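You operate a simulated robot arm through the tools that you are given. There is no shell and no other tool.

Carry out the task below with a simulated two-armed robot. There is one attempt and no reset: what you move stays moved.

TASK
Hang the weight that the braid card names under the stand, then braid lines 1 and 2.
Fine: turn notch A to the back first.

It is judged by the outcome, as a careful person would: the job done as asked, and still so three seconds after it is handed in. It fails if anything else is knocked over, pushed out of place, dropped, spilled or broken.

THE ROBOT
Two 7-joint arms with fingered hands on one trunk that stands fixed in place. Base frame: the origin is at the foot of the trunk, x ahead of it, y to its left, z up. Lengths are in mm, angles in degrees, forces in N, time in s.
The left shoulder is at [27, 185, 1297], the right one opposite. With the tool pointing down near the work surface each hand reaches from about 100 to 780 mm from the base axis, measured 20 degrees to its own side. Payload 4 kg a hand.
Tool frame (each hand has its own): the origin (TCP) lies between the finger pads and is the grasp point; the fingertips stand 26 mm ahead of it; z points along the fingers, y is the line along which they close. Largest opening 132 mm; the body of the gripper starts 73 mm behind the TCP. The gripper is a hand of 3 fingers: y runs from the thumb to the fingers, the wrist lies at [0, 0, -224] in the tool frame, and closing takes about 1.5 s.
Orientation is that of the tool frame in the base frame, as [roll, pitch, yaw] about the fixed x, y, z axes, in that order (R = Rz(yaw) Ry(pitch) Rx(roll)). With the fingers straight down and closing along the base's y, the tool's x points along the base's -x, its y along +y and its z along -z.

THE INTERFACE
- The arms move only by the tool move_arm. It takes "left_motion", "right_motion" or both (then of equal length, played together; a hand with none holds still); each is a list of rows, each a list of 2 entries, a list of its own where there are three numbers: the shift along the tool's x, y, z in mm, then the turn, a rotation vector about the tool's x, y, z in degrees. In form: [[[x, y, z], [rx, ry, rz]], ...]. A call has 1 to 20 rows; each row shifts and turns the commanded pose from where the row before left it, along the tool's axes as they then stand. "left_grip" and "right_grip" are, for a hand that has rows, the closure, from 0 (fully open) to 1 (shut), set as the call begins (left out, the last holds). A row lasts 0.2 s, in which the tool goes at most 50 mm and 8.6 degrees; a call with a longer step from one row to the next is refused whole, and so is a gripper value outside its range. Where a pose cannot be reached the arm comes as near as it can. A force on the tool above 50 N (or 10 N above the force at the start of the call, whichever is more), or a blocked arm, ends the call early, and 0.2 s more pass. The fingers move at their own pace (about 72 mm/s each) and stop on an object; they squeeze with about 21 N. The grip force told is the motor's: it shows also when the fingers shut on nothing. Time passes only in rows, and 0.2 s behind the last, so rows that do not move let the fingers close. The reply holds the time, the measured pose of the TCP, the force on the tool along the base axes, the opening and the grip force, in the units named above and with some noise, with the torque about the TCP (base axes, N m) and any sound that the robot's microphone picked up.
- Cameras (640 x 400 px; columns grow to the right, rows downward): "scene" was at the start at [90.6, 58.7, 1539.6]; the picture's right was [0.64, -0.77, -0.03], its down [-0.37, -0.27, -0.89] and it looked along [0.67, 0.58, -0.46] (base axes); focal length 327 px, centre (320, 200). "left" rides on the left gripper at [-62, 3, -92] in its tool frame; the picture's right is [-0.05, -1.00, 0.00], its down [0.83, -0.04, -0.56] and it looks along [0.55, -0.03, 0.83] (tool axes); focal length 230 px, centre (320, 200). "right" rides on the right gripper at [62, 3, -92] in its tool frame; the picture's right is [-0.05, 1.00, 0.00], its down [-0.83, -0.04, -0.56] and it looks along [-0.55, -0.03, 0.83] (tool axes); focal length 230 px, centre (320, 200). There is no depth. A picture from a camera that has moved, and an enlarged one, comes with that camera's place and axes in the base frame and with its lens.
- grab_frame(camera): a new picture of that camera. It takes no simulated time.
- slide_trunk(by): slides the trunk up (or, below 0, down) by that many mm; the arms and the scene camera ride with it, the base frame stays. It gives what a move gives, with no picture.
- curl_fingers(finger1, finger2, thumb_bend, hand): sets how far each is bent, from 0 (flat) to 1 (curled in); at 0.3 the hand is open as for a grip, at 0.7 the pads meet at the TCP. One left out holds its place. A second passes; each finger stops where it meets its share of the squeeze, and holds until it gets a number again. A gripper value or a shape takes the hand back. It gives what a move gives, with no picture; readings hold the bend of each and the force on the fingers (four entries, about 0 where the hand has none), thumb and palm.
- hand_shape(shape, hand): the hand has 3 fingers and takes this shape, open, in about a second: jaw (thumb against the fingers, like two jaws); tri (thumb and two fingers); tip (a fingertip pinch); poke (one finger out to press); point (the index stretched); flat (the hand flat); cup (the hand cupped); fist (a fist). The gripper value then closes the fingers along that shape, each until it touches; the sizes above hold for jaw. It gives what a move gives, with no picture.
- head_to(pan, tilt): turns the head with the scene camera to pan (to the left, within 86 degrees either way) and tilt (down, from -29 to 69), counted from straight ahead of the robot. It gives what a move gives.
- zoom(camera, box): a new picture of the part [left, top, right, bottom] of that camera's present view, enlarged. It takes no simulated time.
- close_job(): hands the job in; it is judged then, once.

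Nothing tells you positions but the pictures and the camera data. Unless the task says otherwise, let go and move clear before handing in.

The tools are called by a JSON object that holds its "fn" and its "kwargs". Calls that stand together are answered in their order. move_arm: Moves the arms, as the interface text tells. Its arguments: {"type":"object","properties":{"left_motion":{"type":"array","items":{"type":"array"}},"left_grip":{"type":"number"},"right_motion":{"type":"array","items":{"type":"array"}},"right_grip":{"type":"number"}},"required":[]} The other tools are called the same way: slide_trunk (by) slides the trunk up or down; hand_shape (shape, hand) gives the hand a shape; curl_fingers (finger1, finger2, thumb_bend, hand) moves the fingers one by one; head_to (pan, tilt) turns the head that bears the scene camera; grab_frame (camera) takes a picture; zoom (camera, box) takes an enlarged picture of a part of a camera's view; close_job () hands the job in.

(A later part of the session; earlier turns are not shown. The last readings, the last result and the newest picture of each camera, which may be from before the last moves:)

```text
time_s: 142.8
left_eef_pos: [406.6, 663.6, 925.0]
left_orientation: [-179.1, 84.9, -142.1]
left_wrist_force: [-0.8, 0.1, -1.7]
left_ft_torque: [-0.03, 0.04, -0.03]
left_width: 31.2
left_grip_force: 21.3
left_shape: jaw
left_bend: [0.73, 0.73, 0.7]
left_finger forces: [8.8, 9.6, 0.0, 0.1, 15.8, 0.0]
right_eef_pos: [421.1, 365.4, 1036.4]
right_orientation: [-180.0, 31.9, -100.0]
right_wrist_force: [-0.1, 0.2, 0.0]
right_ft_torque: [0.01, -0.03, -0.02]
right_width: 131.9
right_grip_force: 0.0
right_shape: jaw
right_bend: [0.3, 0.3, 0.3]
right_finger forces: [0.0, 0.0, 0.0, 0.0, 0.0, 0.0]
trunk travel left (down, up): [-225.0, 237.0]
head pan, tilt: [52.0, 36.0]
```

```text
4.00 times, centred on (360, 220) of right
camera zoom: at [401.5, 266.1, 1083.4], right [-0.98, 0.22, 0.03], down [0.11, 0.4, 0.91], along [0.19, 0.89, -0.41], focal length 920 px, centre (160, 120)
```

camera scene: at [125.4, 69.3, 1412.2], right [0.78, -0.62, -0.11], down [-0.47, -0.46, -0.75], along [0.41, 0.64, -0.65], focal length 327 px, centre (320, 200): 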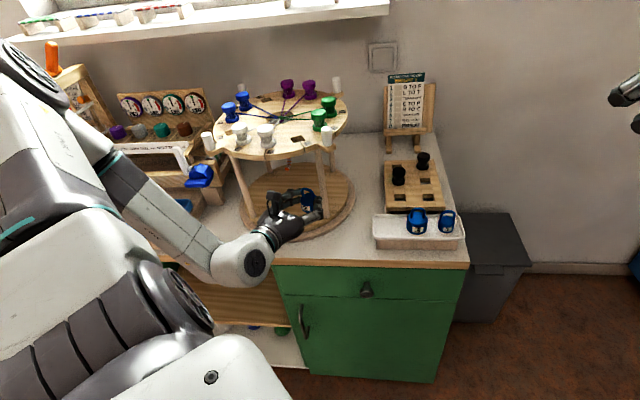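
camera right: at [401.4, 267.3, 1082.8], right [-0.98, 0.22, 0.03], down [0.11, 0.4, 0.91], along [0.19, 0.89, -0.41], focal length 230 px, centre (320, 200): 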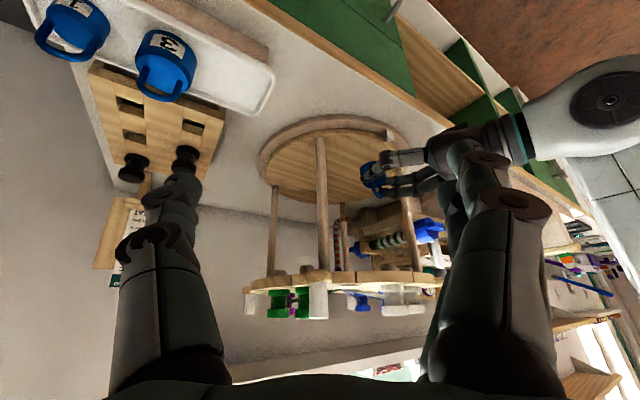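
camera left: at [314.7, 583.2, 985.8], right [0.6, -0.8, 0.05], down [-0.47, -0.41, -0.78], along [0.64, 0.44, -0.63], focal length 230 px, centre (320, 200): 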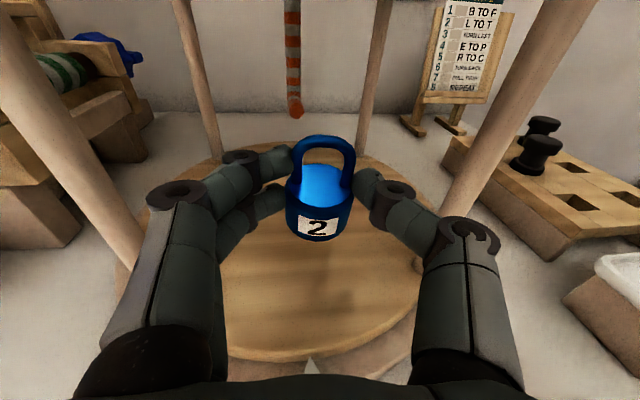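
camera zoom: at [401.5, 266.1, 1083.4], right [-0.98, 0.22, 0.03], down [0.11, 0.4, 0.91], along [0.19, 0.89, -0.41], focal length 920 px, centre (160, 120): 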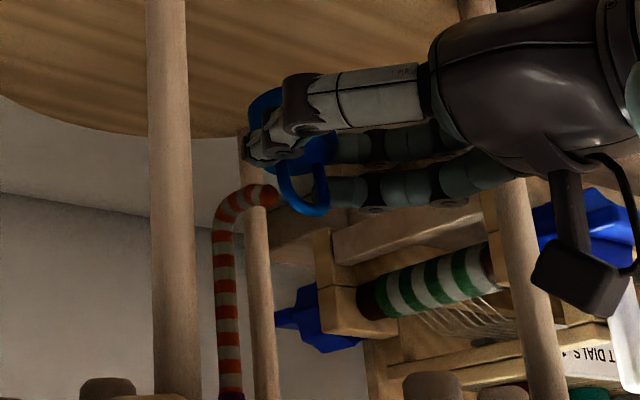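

Bar centre at [417.5, 671.7, 948], laterally within 1 mm of the hook plane. I advance 20 mm towards the tip and check.

{"fn": "move_arm", "kwargs": {"left_motion": [[[-0.2, 1.2, 10], [0, 0, 0]], [[-0.2, 1.2, 10], [0, 0, 0]]]}}

{"fn": "zoom", "kwargs": {"camera": "left", "box": [240, 60, 400, 230]}}

{"fn": "zoom", "kwargs": {"camera": "right", "box": [315, 190, 375, 240]}}

```text
time_s: 143.4
left_eef_pos: [421.8, 674.8, 923.7]
left_orientation: [-179.0, 84.9, -142.1]
left_wrist_force: [-0.9, -0.2, -4.3]
left_ft_torque: [-0.08, 0.09, 0.01]
left_width: 31.2
left_grip_force: 21.4
left_shape: jaw
left_bend: [0.73, 0.73, 0.7]
left_finger forces: [8.7, 9.9, 0.0, 0.0, 15.1, 0.0]
right_eef_pos: [423.7, 366.0, 1037.2]
right_orientation: [-179.9, 32.1, -99.9]
right_wrist_force: [1.2, -0.1, 0.3]
right_ft_torque: [-0.02, 0.0, -0.04]
right_width: 132.1
right_grip_force: 0.0
right_shape: jaw
right_bend: [0.3, 0.3, 0.3]
right_finger forces: [0.0, 0.1, 0.1, 0.0, 0.1, 0.0]
trunk travel left (down, up): [-225.0, 237.0]
head pan, tilt: [52.0, 36.0]
```

```text
2.35 times, centred on (320, 145) of left
camera zoom: at [348.2, 626.3, 993.1], right [0.6, -0.8, 0.05], down [-0.47, -0.41, -0.78], along [0.64, 0.44, -0.63], focal length 541 px, centre (320, 329)
```

zoom: 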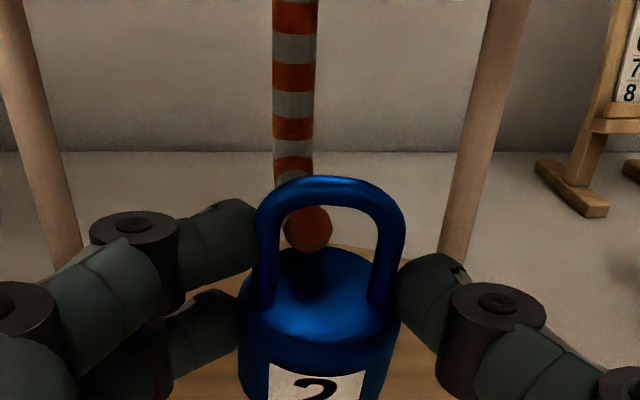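

```text
8.00 times, centred on (345, 215) of right
camera zoom: at [401.6, 266.3, 1083.2], right [-0.98, 0.22, 0.03], down [0.11, 0.4, 0.91], along [0.19, 0.89, -0.41], focal length 1841 px, centre (120, 80)
```

zoom: 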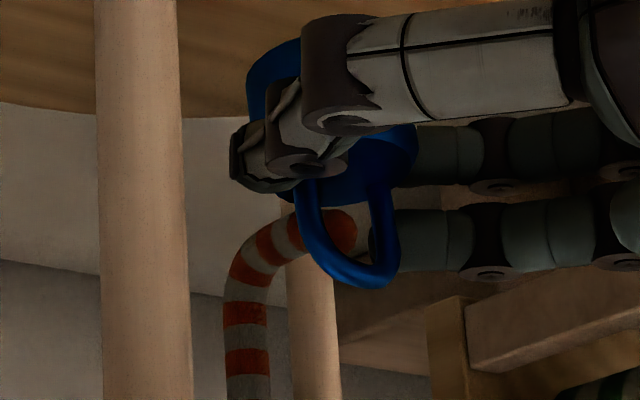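

The hook tip is now inside the arch opening (seen in both views), vertically well centred but a bit towards the left leg of the arch. I shift the hand 3 mm left, then advance further.

{"fn": "move_arm", "kwargs": {"left_motion": [[[0, 3, 0], [0, 0, 0]]]}}

{"fn": "move_arm", "kwargs": {"left_motion": [[[-0.5, 0.6, 5], [0, 0, 0]], [[-0.5, 0.6, 5], [0, 0, 0]]]}}

{"fn": "zoom", "kwargs": {"camera": "left", "box": [240, 60, 400, 230]}}

{"fn": "zoom", "kwargs": {"camera": "right", "box": [315, 190, 375, 240]}}

```text
time_s: 143.8
left_eef_pos: [419.9, 677.1, 923.3]
left_orientation: [-178.7, 84.9, -141.9]
left_wrist_force: [-0.6, 0.0, -3.2]
left_ft_torque: [-0.04, 0.05, 0.0]
left_width: 30.2
left_grip_force: 21.0
left_shape: jaw
left_bend: [0.73, 0.74, 0.7]
left_finger forces: [7.9, 9.0, 0.0, 0.0, 18.8, 0.0]
right_eef_pos: [422.9, 365.0, 1036.1]
right_orientation: [-179.9, 32.0, -100.1]
right_wrist_force: [-0.4, -0.2, -0.2]
right_ft_torque: [0.03, -0.02, 0.01]
right_width: 132.0
right_grip_force: 0.1
right_shape: jaw
right_bend: [0.3, 0.3, 0.3]
right_finger forces: [0.0, 0.1, 0.0, 0.0, 0.1, 0.0]
trunk travel left (down, up): [-225.0, 237.0]
head pan, tilt: [52.0, 36.0]
```

```text
time_s: 144.4
left_eef_pos: [426.4, 684.0, 924.3]
left_orientation: [-179.0, 85.0, -142.2]
left_wrist_force: [-0.1, 0.3, -2.2]
left_ft_torque: [-0.03, 0.07, 0.0]
left_width: 30.0
left_grip_force: 21.2
left_shape: jaw
left_bend: [0.73, 0.74, 0.7]
left_finger forces: [7.9, 9.0, 0.0, 0.1, 18.7, 0.0]
right_eef_pos: [422.1, 365.2, 1036.0]
right_orientation: [180.0, 32.0, -100.1]
right_wrist_force: [0.4, 0.1, -0.4]
right_ft_torque: [0.0, -0.01, 0.03]
right_width: 132.0
right_grip_force: 0.1
right_shape: jaw
right_bend: [0.3, 0.3, 0.3]
right_finger forces: [0.0, 0.0, 0.0, 0.1, 0.0, 0.0]
trunk travel left (down, up): [-225.0, 237.0]
head pan, tilt: [52.0, 36.0]
```

```text
2.35 times, centred on (320, 145) of left
camera zoom: at [353.4, 635.2, 993.5], right [0.6, -0.8, 0.05], down [-0.47, -0.41, -0.78], along [0.64, 0.44, -0.63], focal length 541 px, centre (320, 329)
```

zoom: 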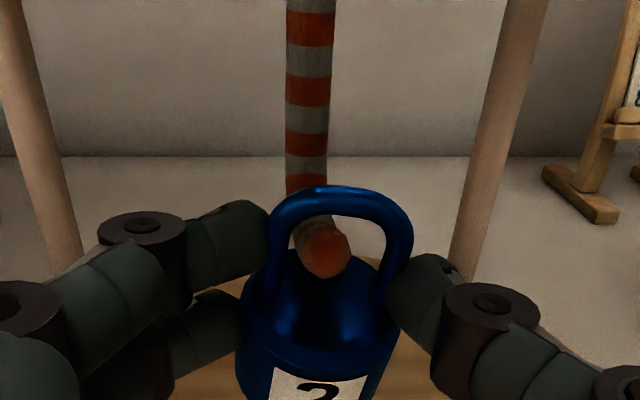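

```text
8.00 times, centred on (345, 215) of right
camera zoom: at [401.5, 266.2, 1083.4], right [-0.98, 0.22, 0.03], down [0.11, 0.4, 0.91], along [0.19, 0.89, -0.41], focal length 1841 px, centre (120, 80)
```

zoom: 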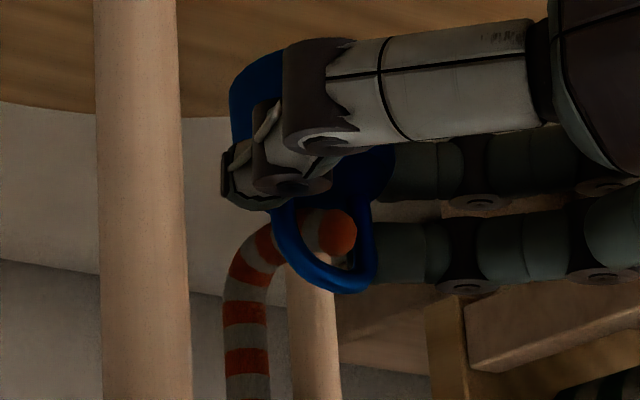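

The tip is in the middle of the arch opening and the bar is right over it. I advance another 12 mm, easing down slightly.

{"fn": "move_arm", "kwargs": {"left_motion": [[[0.3, 0.7, 6], [0, 0, 0]], [[1.2, 0.7, 6], [0, 0, 0]]]}}

{"fn": "zoom", "kwargs": {"camera": "left", "box": [240, 60, 400, 230]}}

{"fn": "zoom", "kwargs": {"camera": "right", "box": [315, 190, 375, 240]}}

```text
time_s: 145.1
left_eef_pos: [434.2, 692.4, 920.6]
left_orientation: [-179.1, 84.8, -142.2]
left_wrist_force: [0.4, 0.0, -3.6]
left_ft_torque: [0.0, 0.03, 0.02]
left_width: 30.2
left_grip_force: 20.9
left_shape: jaw
left_bend: [0.73, 0.74, 0.7]
left_finger forces: [7.9, 9.0, 0.0, 0.0, 18.6, 0.1]
right_eef_pos: [421.9, 364.4, 1036.7]
right_orientation: [-180.0, 32.0, -100.1]
right_wrist_force: [-0.7, 0.1, 0.7]
right_ft_torque: [0.03, 0.02, 0.01]
right_width: 131.9
right_grip_force: 0.1
right_shape: jaw
right_bend: [0.3, 0.3, 0.3]
right_finger forces: [0.1, 0.1, 0.1, 0.1, 0.1, 0.1]
trunk travel left (down, up): [-225.0, 237.0]
head pan, tilt: [52.0, 36.0]
```

```text
2.35 times, centred on (320, 145) of left
camera zoom: at [361.6, 643.6, 990.9], right [0.6, -0.8, 0.05], down [-0.47, -0.41, -0.78], along [0.64, 0.44, -0.63], focal length 541 px, centre (320, 329)
```

zoom: 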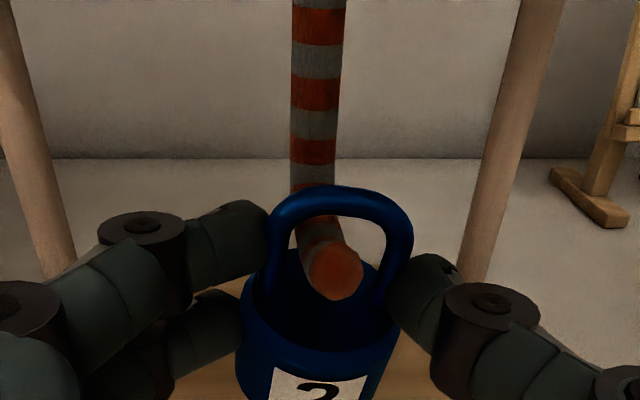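

```text
8.00 times, centred on (345, 215) of right
camera zoom: at [401.5, 266.3, 1083.3], right [-0.98, 0.22, 0.03], down [0.11, 0.4, 0.91], along [0.19, 0.89, -0.41], focal length 1841 px, centre (120, 80)
```

zoom: 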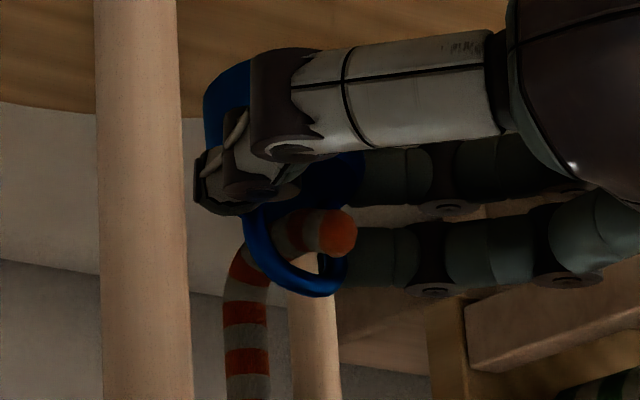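

The hook now passes through the arch, the ball standing clear in front of the bar. I go 4 mm further and lower gently until the hook takes the load.

{"fn": "move_arm", "kwargs": {"left_motion": [[[1.7, 0.5, 4], [0, 0, 0]], [[1.5, 0, 0], [0, 0, 0]]]}}

{"fn": "move_arm", "kwargs": {"left_motion": [[[1.5, 0, 0], [0, 0, 0]]]}}

{"fn": "zoom", "kwargs": {"camera": "right", "box": [315, 190, 375, 240]}}

```text
time_s: 145.7
left_eef_pos: [438.2, 694.7, 918.6]
left_orientation: [-178.9, 85.0, -142.0]
left_wrist_force: [-0.6, 0.0, -2.4]
left_ft_torque: [-0.04, 0.06, -0.02]
left_width: 30.0
left_grip_force: 20.9
left_shape: jaw
left_bend: [0.73, 0.74, 0.7]
left_finger forces: [8.0, 9.0, 0.1, 0.1, 18.6, 0.1]
right_eef_pos: [422.0, 364.5, 1037.4]
right_orientation: [-180.0, 32.1, -100.0]
right_wrist_force: [-1.0, -0.2, 0.1]
right_ft_torque: [0.02, -0.05, 0.0]
right_width: 131.9
right_grip_force: 0.1
right_shape: jaw
right_bend: [0.3, 0.3, 0.3]
right_finger forces: [0.0, 0.1, 0.0, 0.1, 0.0, 0.0]
trunk travel left (down, up): [-225.0, 237.0]
head pan, tilt: [52.0, 36.0]
```

```text
time_s: 146.1
left_eef_pos: [435.7, 695.5, 917.2]
left_orientation: [-179.0, 84.9, -142.2]
left_wrist_force: [-0.3, 0.3, -2.5]
left_ft_torque: [-0.04, 0.03, 0.0]
left_width: 29.5
left_grip_force: 20.4
left_shape: jaw
left_bend: [0.73, 0.74, 0.7]
left_finger forces: [7.9, 9.0, 0.1, 0.1, 18.6, 0.0]
right_eef_pos: [422.8, 365.9, 1036.5]
right_orientation: [180.0, 32.0, -100.0]
right_wrist_force: [-0.6, -0.5, 0.1]
right_ft_torque: [0.0, -0.03, 0.02]
right_width: 132.0
right_grip_force: 0.0
right_shape: jaw
right_bend: [0.3, 0.3, 0.3]
right_finger forces: [0.0, 0.1, 0.1, 0.1, 0.1, 0.1]
trunk travel left (down, up): [-225.0, 237.0]
head pan, tilt: [52.0, 36.0]
```

```text
8.00 times, centred on (345, 215) of right
camera zoom: at [401.5, 266.3, 1083.3], right [-0.98, 0.22, 0.03], down [0.11, 0.4, 0.91], along [0.19, 0.89, -0.41], focal length 1841 px, centre (120, 80)
```

zoom: 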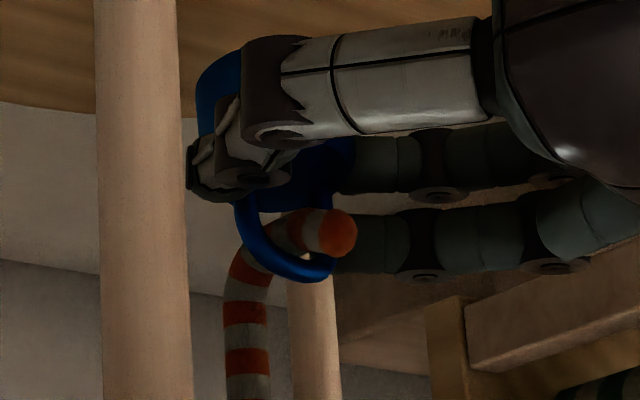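

{"fn": "move_arm", "kwargs": {"left_motion": [[[2, 0, 0.1], [0, 0, 0]], [[1.5, 0, 0.1], [0, 0, 0]]]}}

{"fn": "zoom", "kwargs": {"camera": "right", "box": [315, 190, 375, 240]}}

{"fn": "zoom", "kwargs": {"camera": "left", "box": [240, 60, 400, 230]}}

```text
time_s: 146.7
left_eef_pos: [435.3, 695.5, 914.9]
left_orientation: [-179.2, 85.2, -142.3]
left_wrist_force: [0.7, -1.3, 4.0]
left_ft_torque: [0.04, -0.05, -0.02]
left_width: 29.9
left_grip_force: 21.0
left_shape: jaw
left_bend: [0.73, 0.74, 0.7]
left_finger forces: [8.2, 9.4, 0.0, 0.0, 20.0, 0.0]
right_eef_pos: [422.3, 363.6, 1038.2]
right_orientation: [180.0, 32.1, -100.0]
right_wrist_force: [-0.4, -0.4, 0.4]
right_ft_torque: [0.0, 0.02, -0.01]
right_width: 131.7
right_grip_force: 0.0
right_shape: jaw
right_bend: [0.3, 0.3, 0.3]
right_finger forces: [0.1, 0.0, 0.0, 0.0, 0.1, 0.1]
trunk travel left (down, up): [-225.0, 237.0]
head pan, tilt: [52.0, 36.0]
```

```text
8.00 times, centred on (345, 215) of right
camera zoom: at [401.0, 265.4, 1084.0], right [-0.98, 0.22, 0.03], down [0.11, 0.4, 0.91], along [0.19, 0.89, -0.41], focal length 1841 px, centre (120, 80)
```

zoom: 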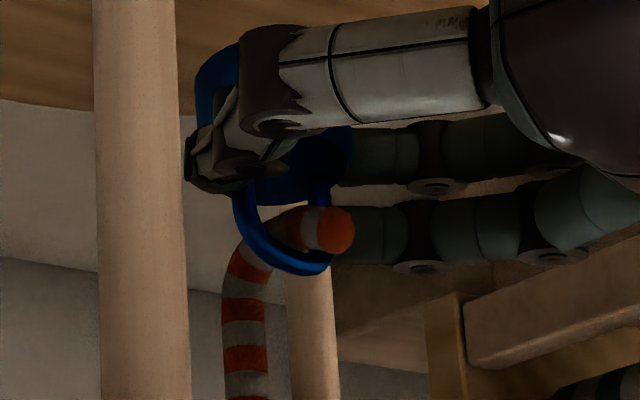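

```text
2.35 times, centred on (320, 145) of left
camera zoom: at [363.5, 645.8, 984.3], right [0.6, -0.8, 0.05], down [-0.47, -0.41, -0.78], along [0.64, 0.45, -0.62], focal length 541 px, centre (320, 329)
```

zoom: 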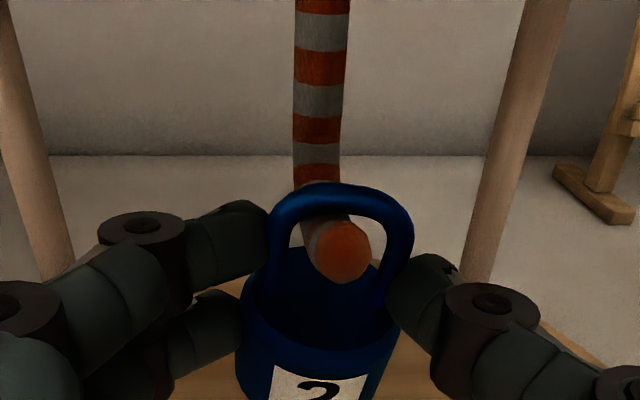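

The load sign flipped (+4 N): the arch bar rests on the hook, with the ball in front of it. I open the fingers to let it hang.

{"fn": "move_arm", "kwargs": {"left_motion": [[[-0.7, 0, 0], [0, 0, 0]], [[0, 0, 0], [0, 0, 0]], [[0, 0, 0], [0, 0, 0]], [[0, 0, 0], [0, 0, 0]], [[0, 0, 0], [0, 0, 0]], [[0, 0, 0], [0, 0, 0]]], "left_grip": 0.5}}

{"fn": "zoom", "kwargs": {"camera": "right", "box": [315, 180, 385, 240]}}

{"fn": "grab_frame", "kwargs": {"camera": "left"}}

```text
time_s: 148.1
left_eef_pos: [436.1, 696.0, 914.5]
left_orientation: [-179.0, 84.9, -142.1]
left_wrist_force: [-0.2, -0.2, 0.1]
left_ft_torque: [-0.02, 0.01, -0.02]
left_width: 65.4
left_grip_force: 0.1
left_shape: jaw
left_bend: [0.73, 0.73, 0.7]
left_finger forces: [0.1, 0.1, 0.0, 0.0, 0.0, 0.0]
right_eef_pos: [422.5, 364.9, 1037.0]
right_orientation: [180.0, 32.0, -100.0]
right_wrist_force: [0.1, 0.2, 0.4]
right_ft_torque: [0.03, -0.03, 0.01]
right_width: 131.6
right_grip_force: 0.1
right_shape: jaw
right_bend: [0.3, 0.3, 0.3]
right_finger forces: [0.0, 0.0, 0.0, 0.0, 0.0, 0.1]
trunk travel left (down, up): [-225.0, 237.0]
head pan, tilt: [52.0, 36.0]
```

```text
6.67 times, centred on (350, 210) of right
camera zoom: at [401.3, 265.9, 1083.5], right [-0.98, 0.22, 0.03], down [0.11, 0.4, 0.91], along [0.19, 0.89, -0.41], focal length 1534 px, centre (120, 133)
```

zoom: 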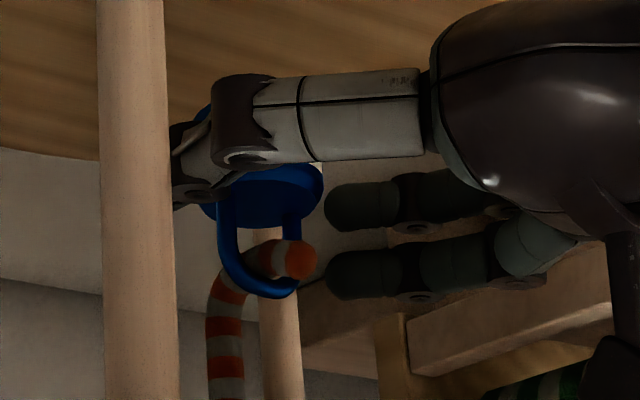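

```text
taken
camera left: at [363.5, 646.3, 983.6], right [0.6, -0.8, 0.05], down [-0.47, -0.41, -0.78], along [0.64, 0.44, -0.63], focal length 230 px, centre (320, 200)
```

left: 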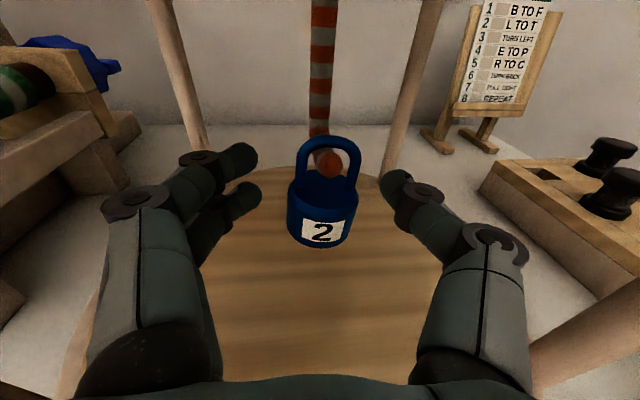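

Weight 2 hangs on the hook, free of the fingers. I withdraw the hand straight back.

{"fn": "move_arm", "kwargs": {"left_motion": [[[0.9, 0, -10], [0, 0, 0]], [[1.3, 0, -15], [0, 0, 0]], [[1.7, 0, -20], [0, 0, 0]], [[1.7, 0, -20], [0, 0, 0]]]}}

{"fn": "grab_frame", "kwargs": {"camera": "left"}}

{"fn": "zoom", "kwargs": {"camera": "right", "box": [300, 150, 420, 260]}}

```text
time_s: 149.1
left_eef_pos: [383.9, 655.6, 915.5]
left_orientation: [-178.8, 85.0, -141.9]
left_wrist_force: [0.4, -0.6, -0.3]
left_ft_torque: [0.0, -0.01, 0.01]
left_width: 65.1
left_grip_force: 0.0
left_shape: jaw
left_bend: [0.73, 0.73, 0.7]
left_finger forces: [0.0, 0.0, 0.1, 0.0, 0.0, 0.0]
right_eef_pos: [422.6, 364.9, 1036.9]
right_orientation: [-180.0, 32.0, -99.9]
right_wrist_force: [0.4, 0.1, 0.1]
right_ft_torque: [0.02, 0.05, -0.01]
right_width: 131.9
right_grip_force: 0.1
right_shape: jaw
right_bend: [0.3, 0.3, 0.3]
right_finger forces: [0.0, 0.1, 0.0, 0.0, 0.1, 0.0]
trunk travel left (down, up): [-225.0, 237.0]
head pan, tilt: [52.0, 36.0]
```

```text
taken
camera left: at [311.7, 606.7, 983.9], right [0.6, -0.8, 0.05], down [-0.47, -0.41, -0.78], along [0.64, 0.44, -0.62], focal length 230 px, centre (320, 200)
```

left: 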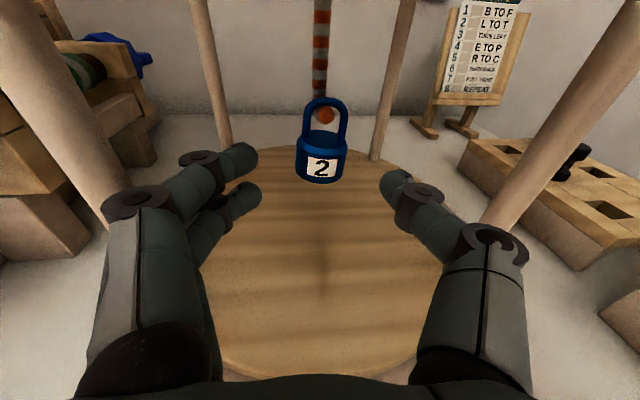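

```text
3.64 times, centred on (360, 205) of right
camera zoom: at [401.1, 265.7, 1083.7], right [-0.98, 0.22, 0.03], down [0.11, 0.4, 0.91], along [0.19, 0.89, -0.41], focal length 837 px, centre (174, 182)
```

zoom: 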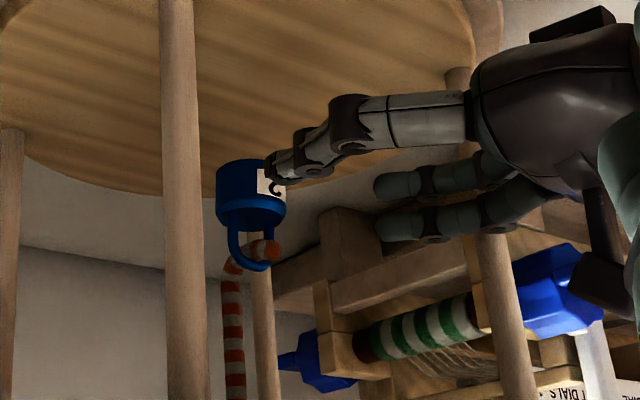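

The weight hangs properly (label visible, ball in front of the bar). I continue withdrawing to well in front of the bench.

{"fn": "move_arm", "kwargs": {"left_motion": [[[1.7, 0, -20], [0, 0, 0]], [[1.7, 2, -20], [0, 0, 0]], [[1.7, 4, -20], [0, 0, 0]], [[1.7, 4, -20], [0, 0, 0]]]}}

{"fn": "move_arm", "kwargs": {"left_motion": [[[1.7, 4, -15], [0, 0, 0]], [[1.7, 4, -15], [0, 0, 0]]]}}

{"fn": "grab_frame", "kwargs": {"camera": "scene"}}

```text
time_s: 150.1
left_eef_pos: [314.4, 617.3, 916.7]
left_orientation: [-179.0, 85.0, -142.1]
left_wrist_force: [0.3, 0.1, 0.2]
left_ft_torque: [0.0, -0.01, 0.01]
left_width: 65.4
left_grip_force: 0.0
left_shape: jaw
left_bend: [0.73, 0.73, 0.7]
left_finger forces: [0.0, 0.0, 0.1, 0.0, 0.1, 0.1]
right_eef_pos: [421.9, 364.9, 1037.5]
right_orientation: [180.0, 32.0, -100.0]
right_wrist_force: [0.7, 0.7, 0.4]
right_ft_torque: [-0.02, -0.01, 0.01]
right_width: 131.9
right_grip_force: 0.0
right_shape: jaw
right_bend: [0.3, 0.3, 0.3]
right_finger forces: [0.0, 0.0, 0.0, 0.0, 0.0, 0.0]
trunk travel left (down, up): [-225.0, 237.0]
head pan, tilt: [52.0, 36.0]
```

```text
time_s: 150.7
left_eef_pos: [284.5, 606.6, 916.6]
left_orientation: [-179.2, 84.9, -142.3]
left_wrist_force: [-0.2, 0.9, 0.3]
left_ft_torque: [0.0, 0.0, 0.01]
left_width: 65.1
left_grip_force: 0.1
left_shape: jaw
left_bend: [0.73, 0.73, 0.7]
left_finger forces: [0.0, 0.0, 0.0, 0.1, 0.0, 0.0]
right_eef_pos: [421.4, 365.2, 1036.8]
right_orientation: [-179.9, 32.0, -100.0]
right_wrist_force: [0.6, 1.0, -1.1]
right_ft_torque: [0.03, -0.04, 0.0]
right_width: 132.0
right_grip_force: 0.0
right_shape: jaw
right_bend: [0.3, 0.3, 0.3]
right_finger forces: [0.0, 0.0, 0.0, 0.1, 0.0, 0.1]
trunk travel left (down, up): [-225.0, 237.0]
head pan, tilt: [52.0, 36.0]
```

```text
taken
camera scene: at [125.1, 69.0, 1412.3], right [0.78, -0.62, -0.11], down [-0.47, -0.46, -0.75], along [0.41, 0.64, -0.65], focal length 327 px, centre (320, 200)
```

scene: 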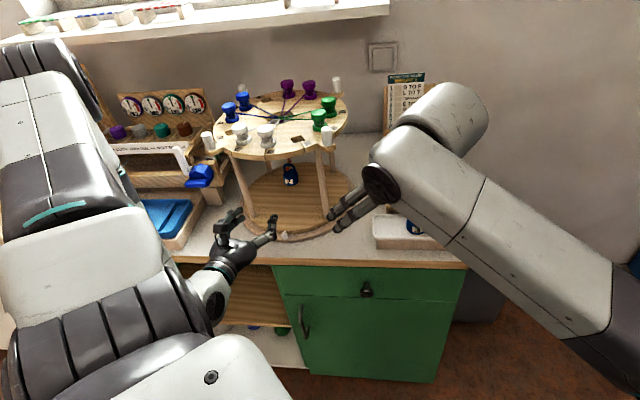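

{"fn": "move_arm", "kwargs": {"left_motion": [[[1.7, 2, -20], [0, 0, 0]], [[1.7, 2, -20], [0, 0, 0]]]}}

{"fn": "slide_trunk", "kwargs": {"by": 100}}

{"fn": "grab_frame", "kwargs": {"camera": "scene"}}

```text
time_s: 151.2
left_eef_pos: [249.6, 584.1, 915.9]
left_orientation: [-178.9, 84.9, -142.1]
left_wrist_force: [-0.6, -0.4, 0.4]
left_ft_torque: [0.03, -0.01, -0.01]
left_width: 65.4
left_grip_force: 0.1
left_shape: jaw
left_bend: [0.73, 0.73, 0.7]
left_finger forces: [0.1, 0.0, 0.0, 0.1, 0.0, 0.0]
right_eef_pos: [422.4, 365.0, 1036.7]
right_orientation: [180.0, 32.0, -100.0]
right_wrist_force: [-0.5, -0.1, 0.9]
right_ft_torque: [-0.02, 0.03, -0.02]
right_width: 131.9
right_grip_force: 0.0
right_shape: jaw
right_bend: [0.3, 0.3, 0.3]
right_finger forces: [0.1, 0.1, 0.1, 0.0, 0.0, 0.1]
trunk travel left (down, up): [-225.0, 237.0]
head pan, tilt: [52.0, 36.0]
```

```text
time_s: 152.6
left_eef_pos: [251.7, 585.2, 1014.0]
left_orientation: [-179.5, 84.9, -142.7]
left_wrist_force: [-0.5, -0.1, -0.1]
left_ft_torque: [-0.01, -0.03, 0.02]
left_width: 65.4
left_grip_force: 0.1
left_shape: jaw
left_bend: [0.73, 0.73, 0.7]
left_finger forces: [0.1, 0.0, 0.1, 0.1, 0.1, 0.0]
right_eef_pos: [423.4, 365.8, 1136.4]
right_orientation: [-179.9, 32.1, -100.1]
right_wrist_force: [0.7, 0.4, 0.0]
right_ft_torque: [-0.01, -0.03, 0.01]
right_width: 131.9
right_grip_force: 0.0
right_shape: jaw
right_bend: [0.3, 0.3, 0.3]
right_finger forces: [0.0, 0.1, 0.1, 0.0, 0.0, 0.1]
trunk travel left (down, up): [-325.0, 137.0]
head pan, tilt: [52.0, 36.0]
```

```text
taken
camera scene: at [73.0, 69.2, 1523.4], right [0.79, -0.62, -0.04], down [-0.4, -0.46, -0.79], along [0.47, 0.64, -0.61], focal length 327 px, centre (320, 200)
```

scene: 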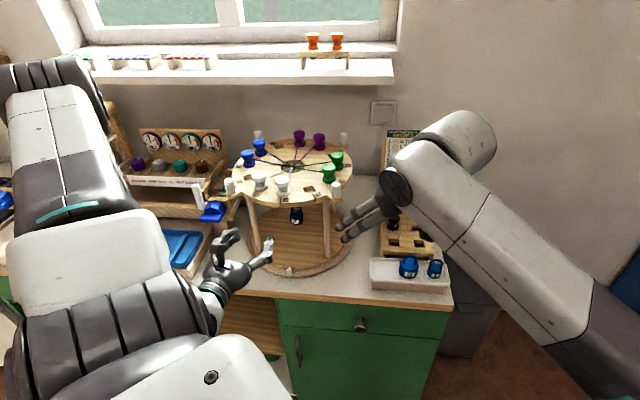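

Trunk back at its start height. I park the right arm and bring the left hand upright (pointing down) in small steps.

{"fn": "move_arm", "kwargs": {"left_motion": [[[0, 0, 0], [0, 8, 0]], [[0, 0, 0], [0, 8, 0]], [[0, 0, 0], [0, 8, 0]], [[0, 0, 0], [0, 0, 0]], [[0, 0, 0], [0, 0, 0]], [[0, 0, 0], [0, 0, 0]], [[0, 0, 0], [0, 0, 0]], [[0, 0, 0], [0, 0, 0]], [[0, 0, 0], [0, 0, 0]], [[0, 0, 0], [0, 0, 0]]], "right_motion": [[[8.3, -10.6, -37], [0, 0, 0]], [[8.3, -10.6, -37], [0, 0, 0]], [[8.3, -10.6, -37], [0, 0, 0]], [[8.3, -10.6, -37], [0, 0, 0]], [[8.3, -10.6, -37], [0, 0, 0]], [[8.3, -10.6, -37], [0, 0, 0]], [[8.3, -10.6, -37], [0, 0, 0]], [[8.3, -10.6, -37], [0, 0, 0]], [[8.3, -10.6, -37], [0, 0, 0]], [[8.3, -10.6, -37], [0, 0, 0]]]}}

{"fn": "move_arm", "kwargs": {"left_motion": [[[0, 0, 0], [0, 8, 0]], [[0, 0, 0], [0, 8, 0]], [[0, 0, 0], [0, 8, 0]]]}}

{"fn": "move_arm", "kwargs": {"left_motion": [[[0, 0, 0], [0, 8, 0]], [[0, 0, 0], [0, 8, 0]], [[0, 0, 0], [0, 8, 0]]]}}

{"fn": "grab_frame", "kwargs": {"camera": "scene"}}

```text
time_s: 154.8
left_eef_pos: [249.1, 583.5, 1013.9]
left_orientation: [-179.9, 60.9, -142.9]
left_wrist_force: [0.3, 0.4, 0.3]
left_ft_torque: [0.03, 0.01, -0.01]
left_width: 65.5
left_grip_force: 0.1
left_shape: jaw
left_bend: [0.73, 0.73, 0.7]
left_finger forces: [0.0, 0.1, 0.0, 0.0, 0.0, 0.0]
right_eef_pos: [481.0, 83.2, 1409.2]
right_orientation: [180.0, 32.0, -100.0]
right_wrist_force: [0.0, -0.9, 0.0]
right_ft_torque: [-0.02, -0.01, 0.0]
right_width: 132.0
right_grip_force: 0.0
right_shape: jaw
right_bend: [0.3, 0.3, 0.3]
right_finger forces: [0.0, 0.0, 0.0, 0.1, 0.0, 0.1]
trunk travel left (down, up): [-325.0, 137.0]
head pan, tilt: [52.0, 36.0]
```

```text
time_s: 155.6
left_eef_pos: [250.0, 582.8, 1013.5]
left_orientation: [-179.9, 36.9, -142.9]
left_wrist_force: [0.2, 0.6, 0.1]
left_ft_torque: [0.02, -0.01, -0.01]
left_width: 65.4
left_grip_force: 0.0
left_shape: jaw
left_bend: [0.73, 0.73, 0.7]
left_finger forces: [0.0, 0.0, 0.0, 0.0, 0.2, 0.0]
right_eef_pos: [481.9, 84.9, 1408.0]
right_orientation: [180.0, 32.0, -100.0]
right_wrist_force: [0.2, 0.0, -0.2]
right_ft_torque: [0.0, 0.0, 0.0]
right_width: 131.6
right_grip_force: 0.1
right_shape: jaw
right_bend: [0.3, 0.3, 0.3]
right_finger forces: [0.1, 0.0, 0.0, 0.0, 0.1, 0.0]
trunk travel left (down, up): [-325.0, 137.0]
head pan, tilt: [52.0, 36.0]
```

```text
time_s: 156.4
left_eef_pos: [250.9, 584.6, 1014.2]
left_orientation: [-179.9, 12.9, -143.1]
left_wrist_force: [-0.6, -0.3, -0.3]
left_ft_torque: [0.01, -0.04, -0.01]
left_width: 65.3
left_grip_force: 0.0
left_shape: jaw
left_bend: [0.73, 0.73, 0.7]
left_finger forces: [0.0, 0.1, 0.2, 0.1, 0.1, 0.1]
right_eef_pos: [479.7, 86.5, 1407.8]
right_orientation: [-180.0, 31.8, -100.0]
right_wrist_force: [-0.1, -0.9, 0.4]
right_ft_torque: [-0.04, 0.0, 0.03]
right_width: 131.8
right_grip_force: 0.0
right_shape: jaw
right_bend: [0.3, 0.3, 0.3]
right_finger forces: [0.0, 0.1, 0.2, 0.0, 0.0, 0.1]
trunk travel left (down, up): [-325.0, 137.0]
head pan, tilt: [52.0, 36.0]
```

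```text
taken
camera scene: at [72.9, 70.0, 1523.4], right [0.79, -0.62, -0.04], down [-0.4, -0.46, -0.79], along [0.47, 0.64, -0.61], focal length 327 px, centre (320, 200)
```

scene: 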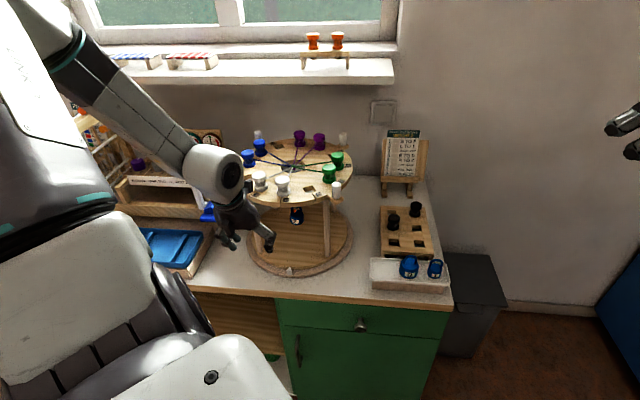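

All clear. Now I raise the hand above the disc level and then go over it for the top-down view.

{"fn": "move_arm", "kwargs": {"left_motion": [[[-6.6, 0, -28.8], [0, 0, 0]], [[-6.6, 0, -28.8], [0, 0, 0]], [[-6.6, 0, -28.8], [0, 0, 0]], [[-6.6, 0, -28.8], [0, 0, 0]], [[-6.6, 0, -28.8], [0, 0, 0]], [[-6.6, 0, -28.8], [0, 0, 0]], [[-6.6, 0, -28.8], [0, 0, 0]], [[-6.6, 0, -28.8], [0, 0, 0]], [[-6.6, 0, -28.8], [0, 0, 0]]]}}

{"fn": "move_arm", "kwargs": {"left_motion": [[[0, 0, 0], [-4, 0, -6.9]], [[0, 0, 0], [0, -6.7, 0]], [[0, 0, 0], [0, -6.7, 0]], [[0, 0, 0], [0, -6.7, 0]]]}}

```text
time_s: 158.4
left_eef_pos: [250.5, 582.8, 1282.7]
left_orientation: [-180.0, 12.9, -143.2]
left_wrist_force: [0.4, 0.0, 0.4]
left_ft_torque: [-0.01, 0.02, -0.01]
left_width: 65.2
left_grip_force: 0.1
left_shape: jaw
left_bend: [0.73, 0.73, 0.7]
left_finger forces: [0.1, 0.0, 0.1, 0.0, 0.0, 0.0]
right_eef_pos: [480.5, 84.3, 1407.7]
right_orientation: [180.0, 32.0, -100.0]
right_wrist_force: [0.4, 0.4, -0.6]
right_ft_torque: [0.05, 0.0, 0.01]
right_width: 132.1
right_grip_force: 0.1
right_shape: jaw
right_bend: [0.3, 0.3, 0.3]
right_finger forces: [0.0, 0.0, 0.0, 0.0, 0.0, 0.1]
trunk travel left (down, up): [-325.0, 137.0]
head pan, tilt: [52.0, 36.0]
```

```text
time_s: 159.4
left_eef_pos: [249.3, 581.7, 1279.1]
left_orientation: [177.3, 33.2, -137.0]
left_wrist_force: [-0.5, -0.6, -0.4]
left_ft_torque: [-0.03, 0.0, 0.01]
left_width: 65.5
left_grip_force: 0.1
left_shape: jaw
left_bend: [0.73, 0.73, 0.7]
left_finger forces: [0.0, 0.0, 0.1, 0.1, 0.1, 0.1]
right_eef_pos: [480.4, 83.9, 1409.4]
right_orientation: [179.9, 32.1, -100.0]
right_wrist_force: [0.1, 0.4, -0.6]
right_ft_torque: [0.01, 0.02, -0.03]
right_width: 132.0
right_grip_force: 0.0
right_shape: jaw
right_bend: [0.3, 0.3, 0.3]
right_finger forces: [0.0, 0.0, 0.1, 0.0, 0.1, 0.0]
trunk travel left (down, up): [-325.0, 137.0]
head pan, tilt: [52.0, 36.0]
```

{"fn": "move_arm", "kwargs": {"left_motion": [[[-24.5, -5.9, 19.7], [2.7, 0, 0]], [[-24.5, -5.9, 19.7], [0, 0, 0]], [[-24.5, -5.9, 19.7], [0, 0, 0]], [[-24.5, -5.9, 19.7], [0, 0, 0]], [[-24.5, -5.9, 19.7], [0, 0, 0]], [[-24.5, -5.9, 19.7], [0, 0, 0]], [[-24.5, -5.9, 19.7], [0, 0, 0]], [[-24.5, -5.9, 19.7], [0, 0, 0]]]}}

{"fn": "grab_frame", "kwargs": {"camera": "left"}}

{"fn": "grab_frame", "kwargs": {"camera": "scene"}}

```text
time_s: 161.2
left_eef_pos: [465.5, 722.8, 1254.8]
left_orientation: [-180.0, 33.1, -136.9]
left_wrist_force: [-0.7, -0.4, 0.3]
left_ft_torque: [0.0, -0.02, 0.0]
left_width: 65.4
left_grip_force: 0.1
left_shape: jaw
left_bend: [0.73, 0.73, 0.7]
left_finger forces: [0.1, 0.0, 0.0, 0.0, 0.0, 0.1]
right_eef_pos: [483.5, 85.5, 1406.1]
right_orientation: [180.0, 31.8, -100.0]
right_wrist_force: [-0.8, 0.5, -1.0]
right_ft_torque: [0.01, -0.03, 0.02]
right_width: 132.0
right_grip_force: 0.0
right_shape: jaw
right_bend: [0.3, 0.3, 0.3]
right_finger forces: [0.1, 0.0, 0.1, 0.0, 0.0, 0.0]
trunk travel left (down, up): [-325.0, 137.0]
head pan, tilt: [52.0, 36.0]
```

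```text
taken
camera left: at [462.3, 726.1, 1365.7], right [0.71, -0.7, 0.03], down [-0.7, -0.71, 0.01], along [0.01, -0.03, -1.0], focal length 230 px, centre (320, 200)
```

left: 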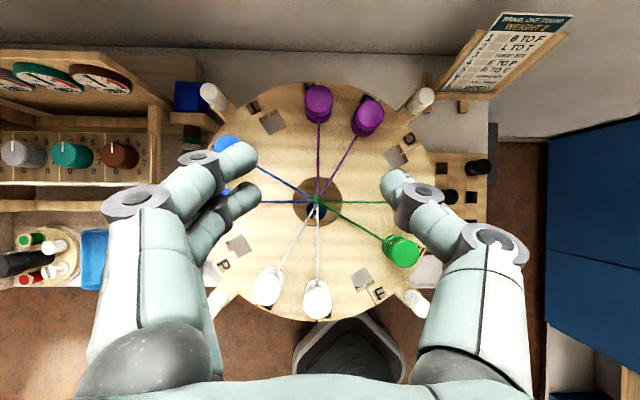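

```text
taken
camera scene: at [74.4, 69.9, 1523.3], right [0.79, -0.62, -0.04], down [-0.4, -0.46, -0.79], along [0.47, 0.64, -0.61], focal length 327 px, centre (320, 200)
```

scene: 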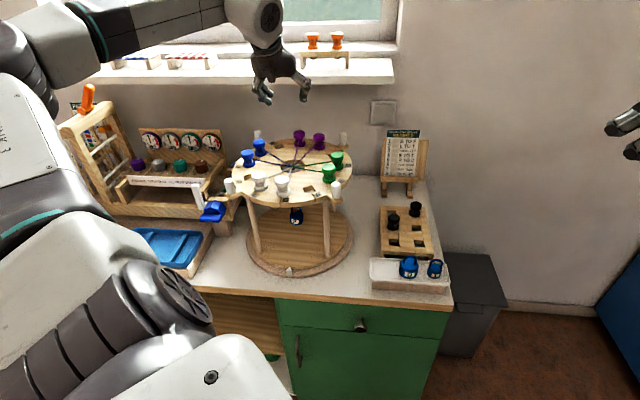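

The top-down view confirms A at the back (12 o'clock), B at 1, F's pocket at 5, L at 7, T's pocket at 11, and the weight hanging below the centre hole. I zoom to measure the bobbins and pockets.

{"fn": "zoom", "kwargs": {"camera": "left", "box": [300, 75, 430, 185]}}

{"fn": "zoom", "kwargs": {"camera": "left", "box": [300, 220, 430, 330]}}

{"fn": "zoom", "kwargs": {"camera": "left", "box": [200, 75, 330, 185]}}

{"fn": "zoom", "kwargs": {"camera": "left", "box": [200, 220, 330, 330]}}

{"fn": "zoom", "kwargs": {"camera": "left", "box": [270, 160, 370, 245]}}

```text
3.64 times, centred on (365, 130) of left
camera zoom: at [462.3, 726.1, 1365.7], right [0.71, -0.7, 0.03], down [-0.7, -0.71, 0.01], along [0.01, -0.03, -1.0], focal length 837 px, centre (156, 454)
```

zoom: 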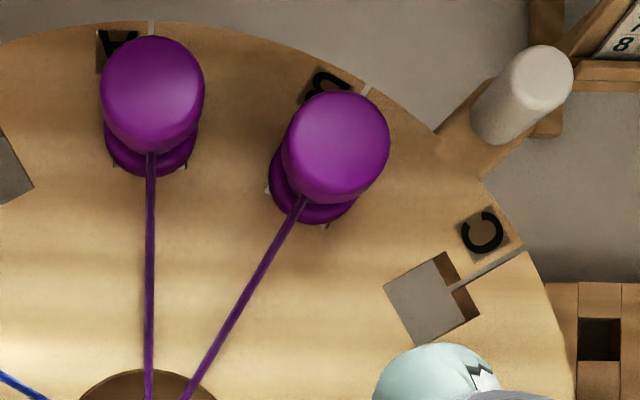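

```text
3.64 times, centred on (365, 275) of left
camera zoom: at [462.3, 726.1, 1365.7], right [0.71, -0.7, 0.03], down [-0.7, -0.71, 0.01], along [0.01, -0.03, -1.0], focal length 837 px, centre (156, -73)
```

zoom: 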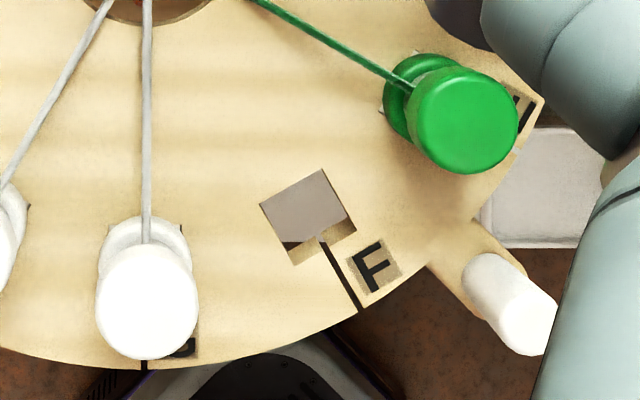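

```text
3.64 times, centred on (265, 130) of left
camera zoom: at [462.3, 726.1, 1365.7], right [0.71, -0.7, 0.03], down [-0.7, -0.71, 0.01], along [0.01, -0.03, -1.0], focal length 837 px, centre (520, 454)
```

zoom: 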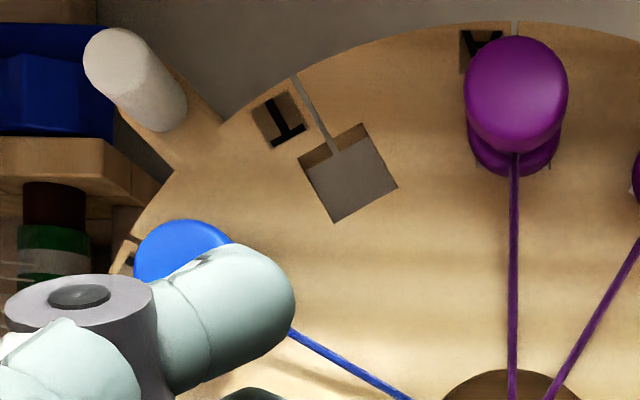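

```text
3.64 times, centred on (265, 275) of left
camera zoom: at [462.3, 726.1, 1365.7], right [0.71, -0.7, 0.03], down [-0.7, -0.71, 0.01], along [0.01, -0.03, -1.0], focal length 837 px, centre (520, -73)
```

zoom: 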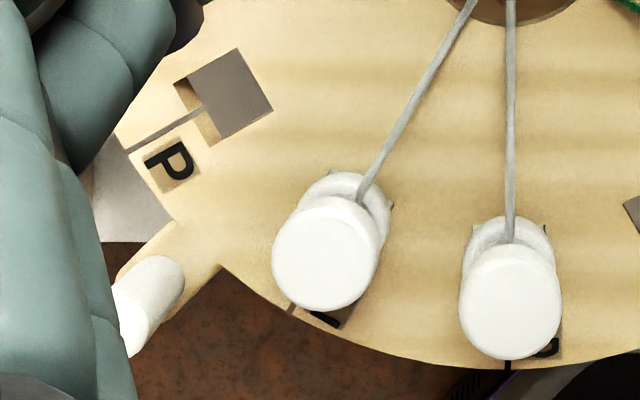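

```text
4.71 times, centred on (320, 202) of left
camera zoom: at [462.3, 726.1, 1365.7], right [0.71, -0.7, 0.03], down [-0.7, -0.71, 0.01], along [0.01, -0.03, -1.0], focal length 1083 px, centre (320, 188)
```

zoom: 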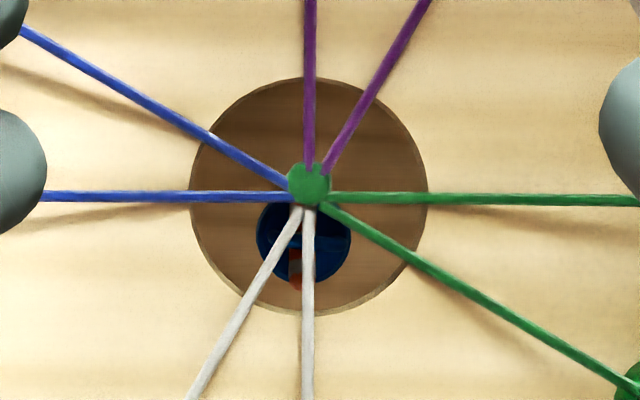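

Measurements: disc centre [463, 717.5], pockets at radius 117.6 mm; so B [576.6, 748], F [432.6, 604], L [349.4, 687], T [493.4, 831]; bobbin tops z≈1099 (flange 33 mm wide). I turn to azimuth 30°, tilt 18°, and go above B.

{"fn": "move_arm", "kwargs": {"left_motion": [[[0, 0, 0], [3.55, 0, 5.45]], [[0, 0, 0], [3.55, 0, 5.45]], [[0, 0, 0], [0, 7.5, 0]], [[0, 0, 0], [0, 7.5, 0]]], "left_grip": 0.66}}

{"fn": "move_arm", "kwargs": {"left_motion": [[[-19.7, -8.5, 15], [0, 0, 0]], [[-19.7, -8.5, 15], [0, 0, 0]], [[-19.7, -8.5, 15], [0, 0, 0]], [[-19.7, -8.5, 15], [0, 0, 0]]]}}

{"fn": "grab_frame", "kwargs": {"camera": "left"}}

{"fn": "grab_frame", "kwargs": {"camera": "scene"}}

```text
time_s: 162.2
left_eef_pos: [465.4, 722.1, 1253.9]
left_orientation: [179.9, 18.0, -150.0]
left_wrist_force: [-0.1, 0.1, 0.6]
left_ft_torque: [-0.02, 0.01, 0.02]
left_width: 45.3
left_grip_force: 0.0
left_shape: jaw
left_bend: [0.73, 0.73, 0.7]
left_finger forces: [0.0, 0.0, 0.0, 0.1, 0.0, 0.0]
right_eef_pos: [482.5, 83.7, 1407.3]
right_orientation: [179.9, 31.9, -100.1]
right_wrist_force: [0.5, 0.5, 0.5]
right_ft_torque: [-0.01, 0.01, 0.03]
right_width: 131.7
right_grip_force: 0.0
right_shape: jaw
right_bend: [0.3, 0.3, 0.3]
right_finger forces: [0.0, 0.0, 0.0, 0.0, 0.0, 0.0]
trunk travel left (down, up): [-325.0, 137.0]
head pan, tilt: [52.0, 36.0]
```

```text
time_s: 163.2
left_eef_pos: [565.2, 739.7, 1222.0]
left_orientation: [179.9, 18.2, -150.0]
left_wrist_force: [1.1, 0.3, 0.1]
left_ft_torque: [-0.01, -0.01, -0.02]
left_width: 45.0
left_grip_force: 0.1
left_shape: jaw
left_bend: [0.73, 0.73, 0.7]
left_finger forces: [0.0, 0.0, 0.0, 0.0, 0.0, 0.0]
right_eef_pos: [483.5, 85.5, 1406.4]
right_orientation: [179.9, 31.9, -100.1]
right_wrist_force: [0.1, 0.6, 0.1]
right_ft_torque: [0.03, 0.02, 0.0]
right_width: 132.0
right_grip_force: 0.0
right_shape: jaw
right_bend: [0.3, 0.3, 0.3]
right_finger forces: [0.0, 0.1, 0.1, 0.1, 0.1, 0.0]
trunk travel left (down, up): [-325.0, 137.0]
head pan, tilt: [52.0, 36.0]
```

```text
taken
camera left: at [588.4, 756.9, 1329.3], right [0.54, -0.84, 0.01], down [-0.81, -0.52, 0.27], along [-0.22, -0.16, -0.96], focal length 230 px, centre (320, 200)
```

left: 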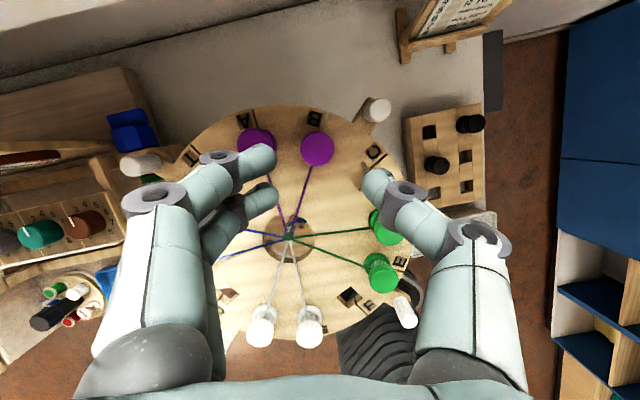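

```text
taken
camera scene: at [75.1, 69.0, 1523.3], right [0.79, -0.62, -0.04], down [-0.4, -0.46, -0.79], along [0.47, 0.64, -0.61], focal length 327 px, centre (320, 200)
```

scene: 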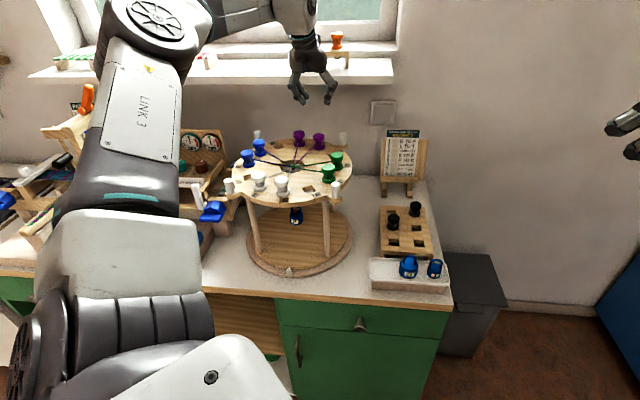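

In reach above B. The bobbin's top centre is at about [578.2, 749.6]. I correct by 11 mm and descend to z≈1150 for a closer check.

{"fn": "move_arm", "kwargs": {"left_motion": [[[2.9, 0.5, 18], [0, 0, 0]], [[2.9, 0.5, 18], [0, 0, 0]], [[2.9, 0.5, 18], [0, 0, 0]], [[2.9, 0.5, 18], [0, 0, 0]]]}}

{"fn": "zoom", "kwargs": {"camera": "left", "box": [220, 100, 420, 250]}}

{"fn": "zoom", "kwargs": {"camera": "scene", "box": [220, 80, 380, 200]}}

```text
time_s: 164.2
left_eef_pos: [572.5, 746.2, 1149.7]
left_orientation: [-179.8, 18.1, -149.9]
left_wrist_force: [-0.3, -0.4, 0.0]
left_ft_torque: [-0.01, 0.01, 0.01]
left_width: 45.3
left_grip_force: 0.2
left_shape: jaw
left_bend: [0.73, 0.73, 0.7]
left_finger forces: [0.1, 0.1, 0.0, 0.0, 0.0, 0.1]
right_eef_pos: [481.1, 83.8, 1407.9]
right_orientation: [-180.0, 32.0, -100.1]
right_wrist_force: [0.3, 0.2, -0.5]
right_ft_torque: [0.0, -0.04, 0.01]
right_width: 132.0
right_grip_force: 0.1
right_shape: jaw
right_bend: [0.3, 0.3, 0.3]
right_finger forces: [0.0, 0.1, 0.0, 0.0, 0.0, 0.0]
trunk travel left (down, up): [-325.0, 137.0]
head pan, tilt: [52.0, 36.0]
```

```text
2.67 times, centred on (320, 175) of left
camera zoom: at [595.7, 763.8, 1256.7], right [0.54, -0.84, 0.02], down [-0.81, -0.52, 0.27], along [-0.22, -0.16, -0.96], focal length 614 px, centre (320, 267)
```

zoom: 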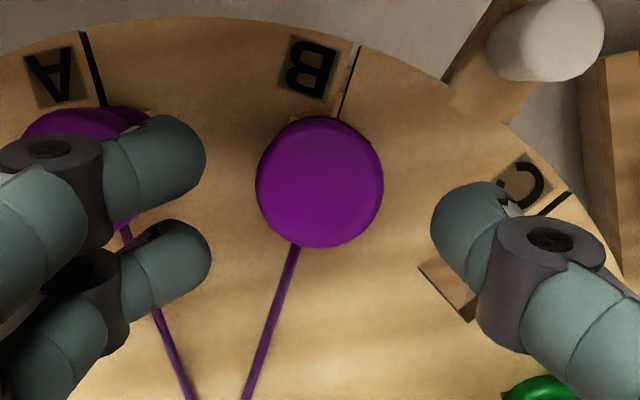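

```text
3.33 times, centred on (300, 140) of scene
camera zoom: at [73.2, 69.4, 1523.4], right [0.79, -0.62, -0.04], down [-0.4, -0.46, -0.79], along [0.47, 0.64, -0.61], focal length 1090 px, centre (387, 400)
```

zoom: 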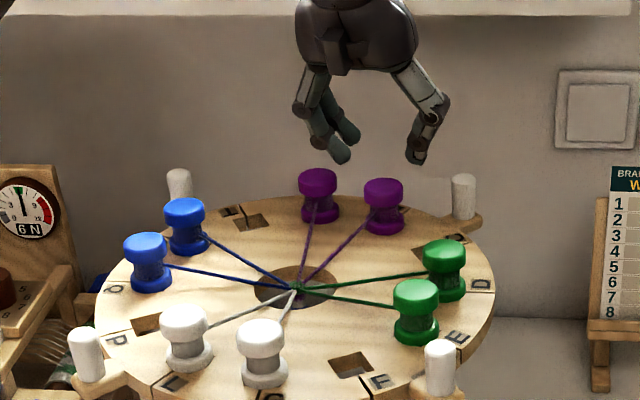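

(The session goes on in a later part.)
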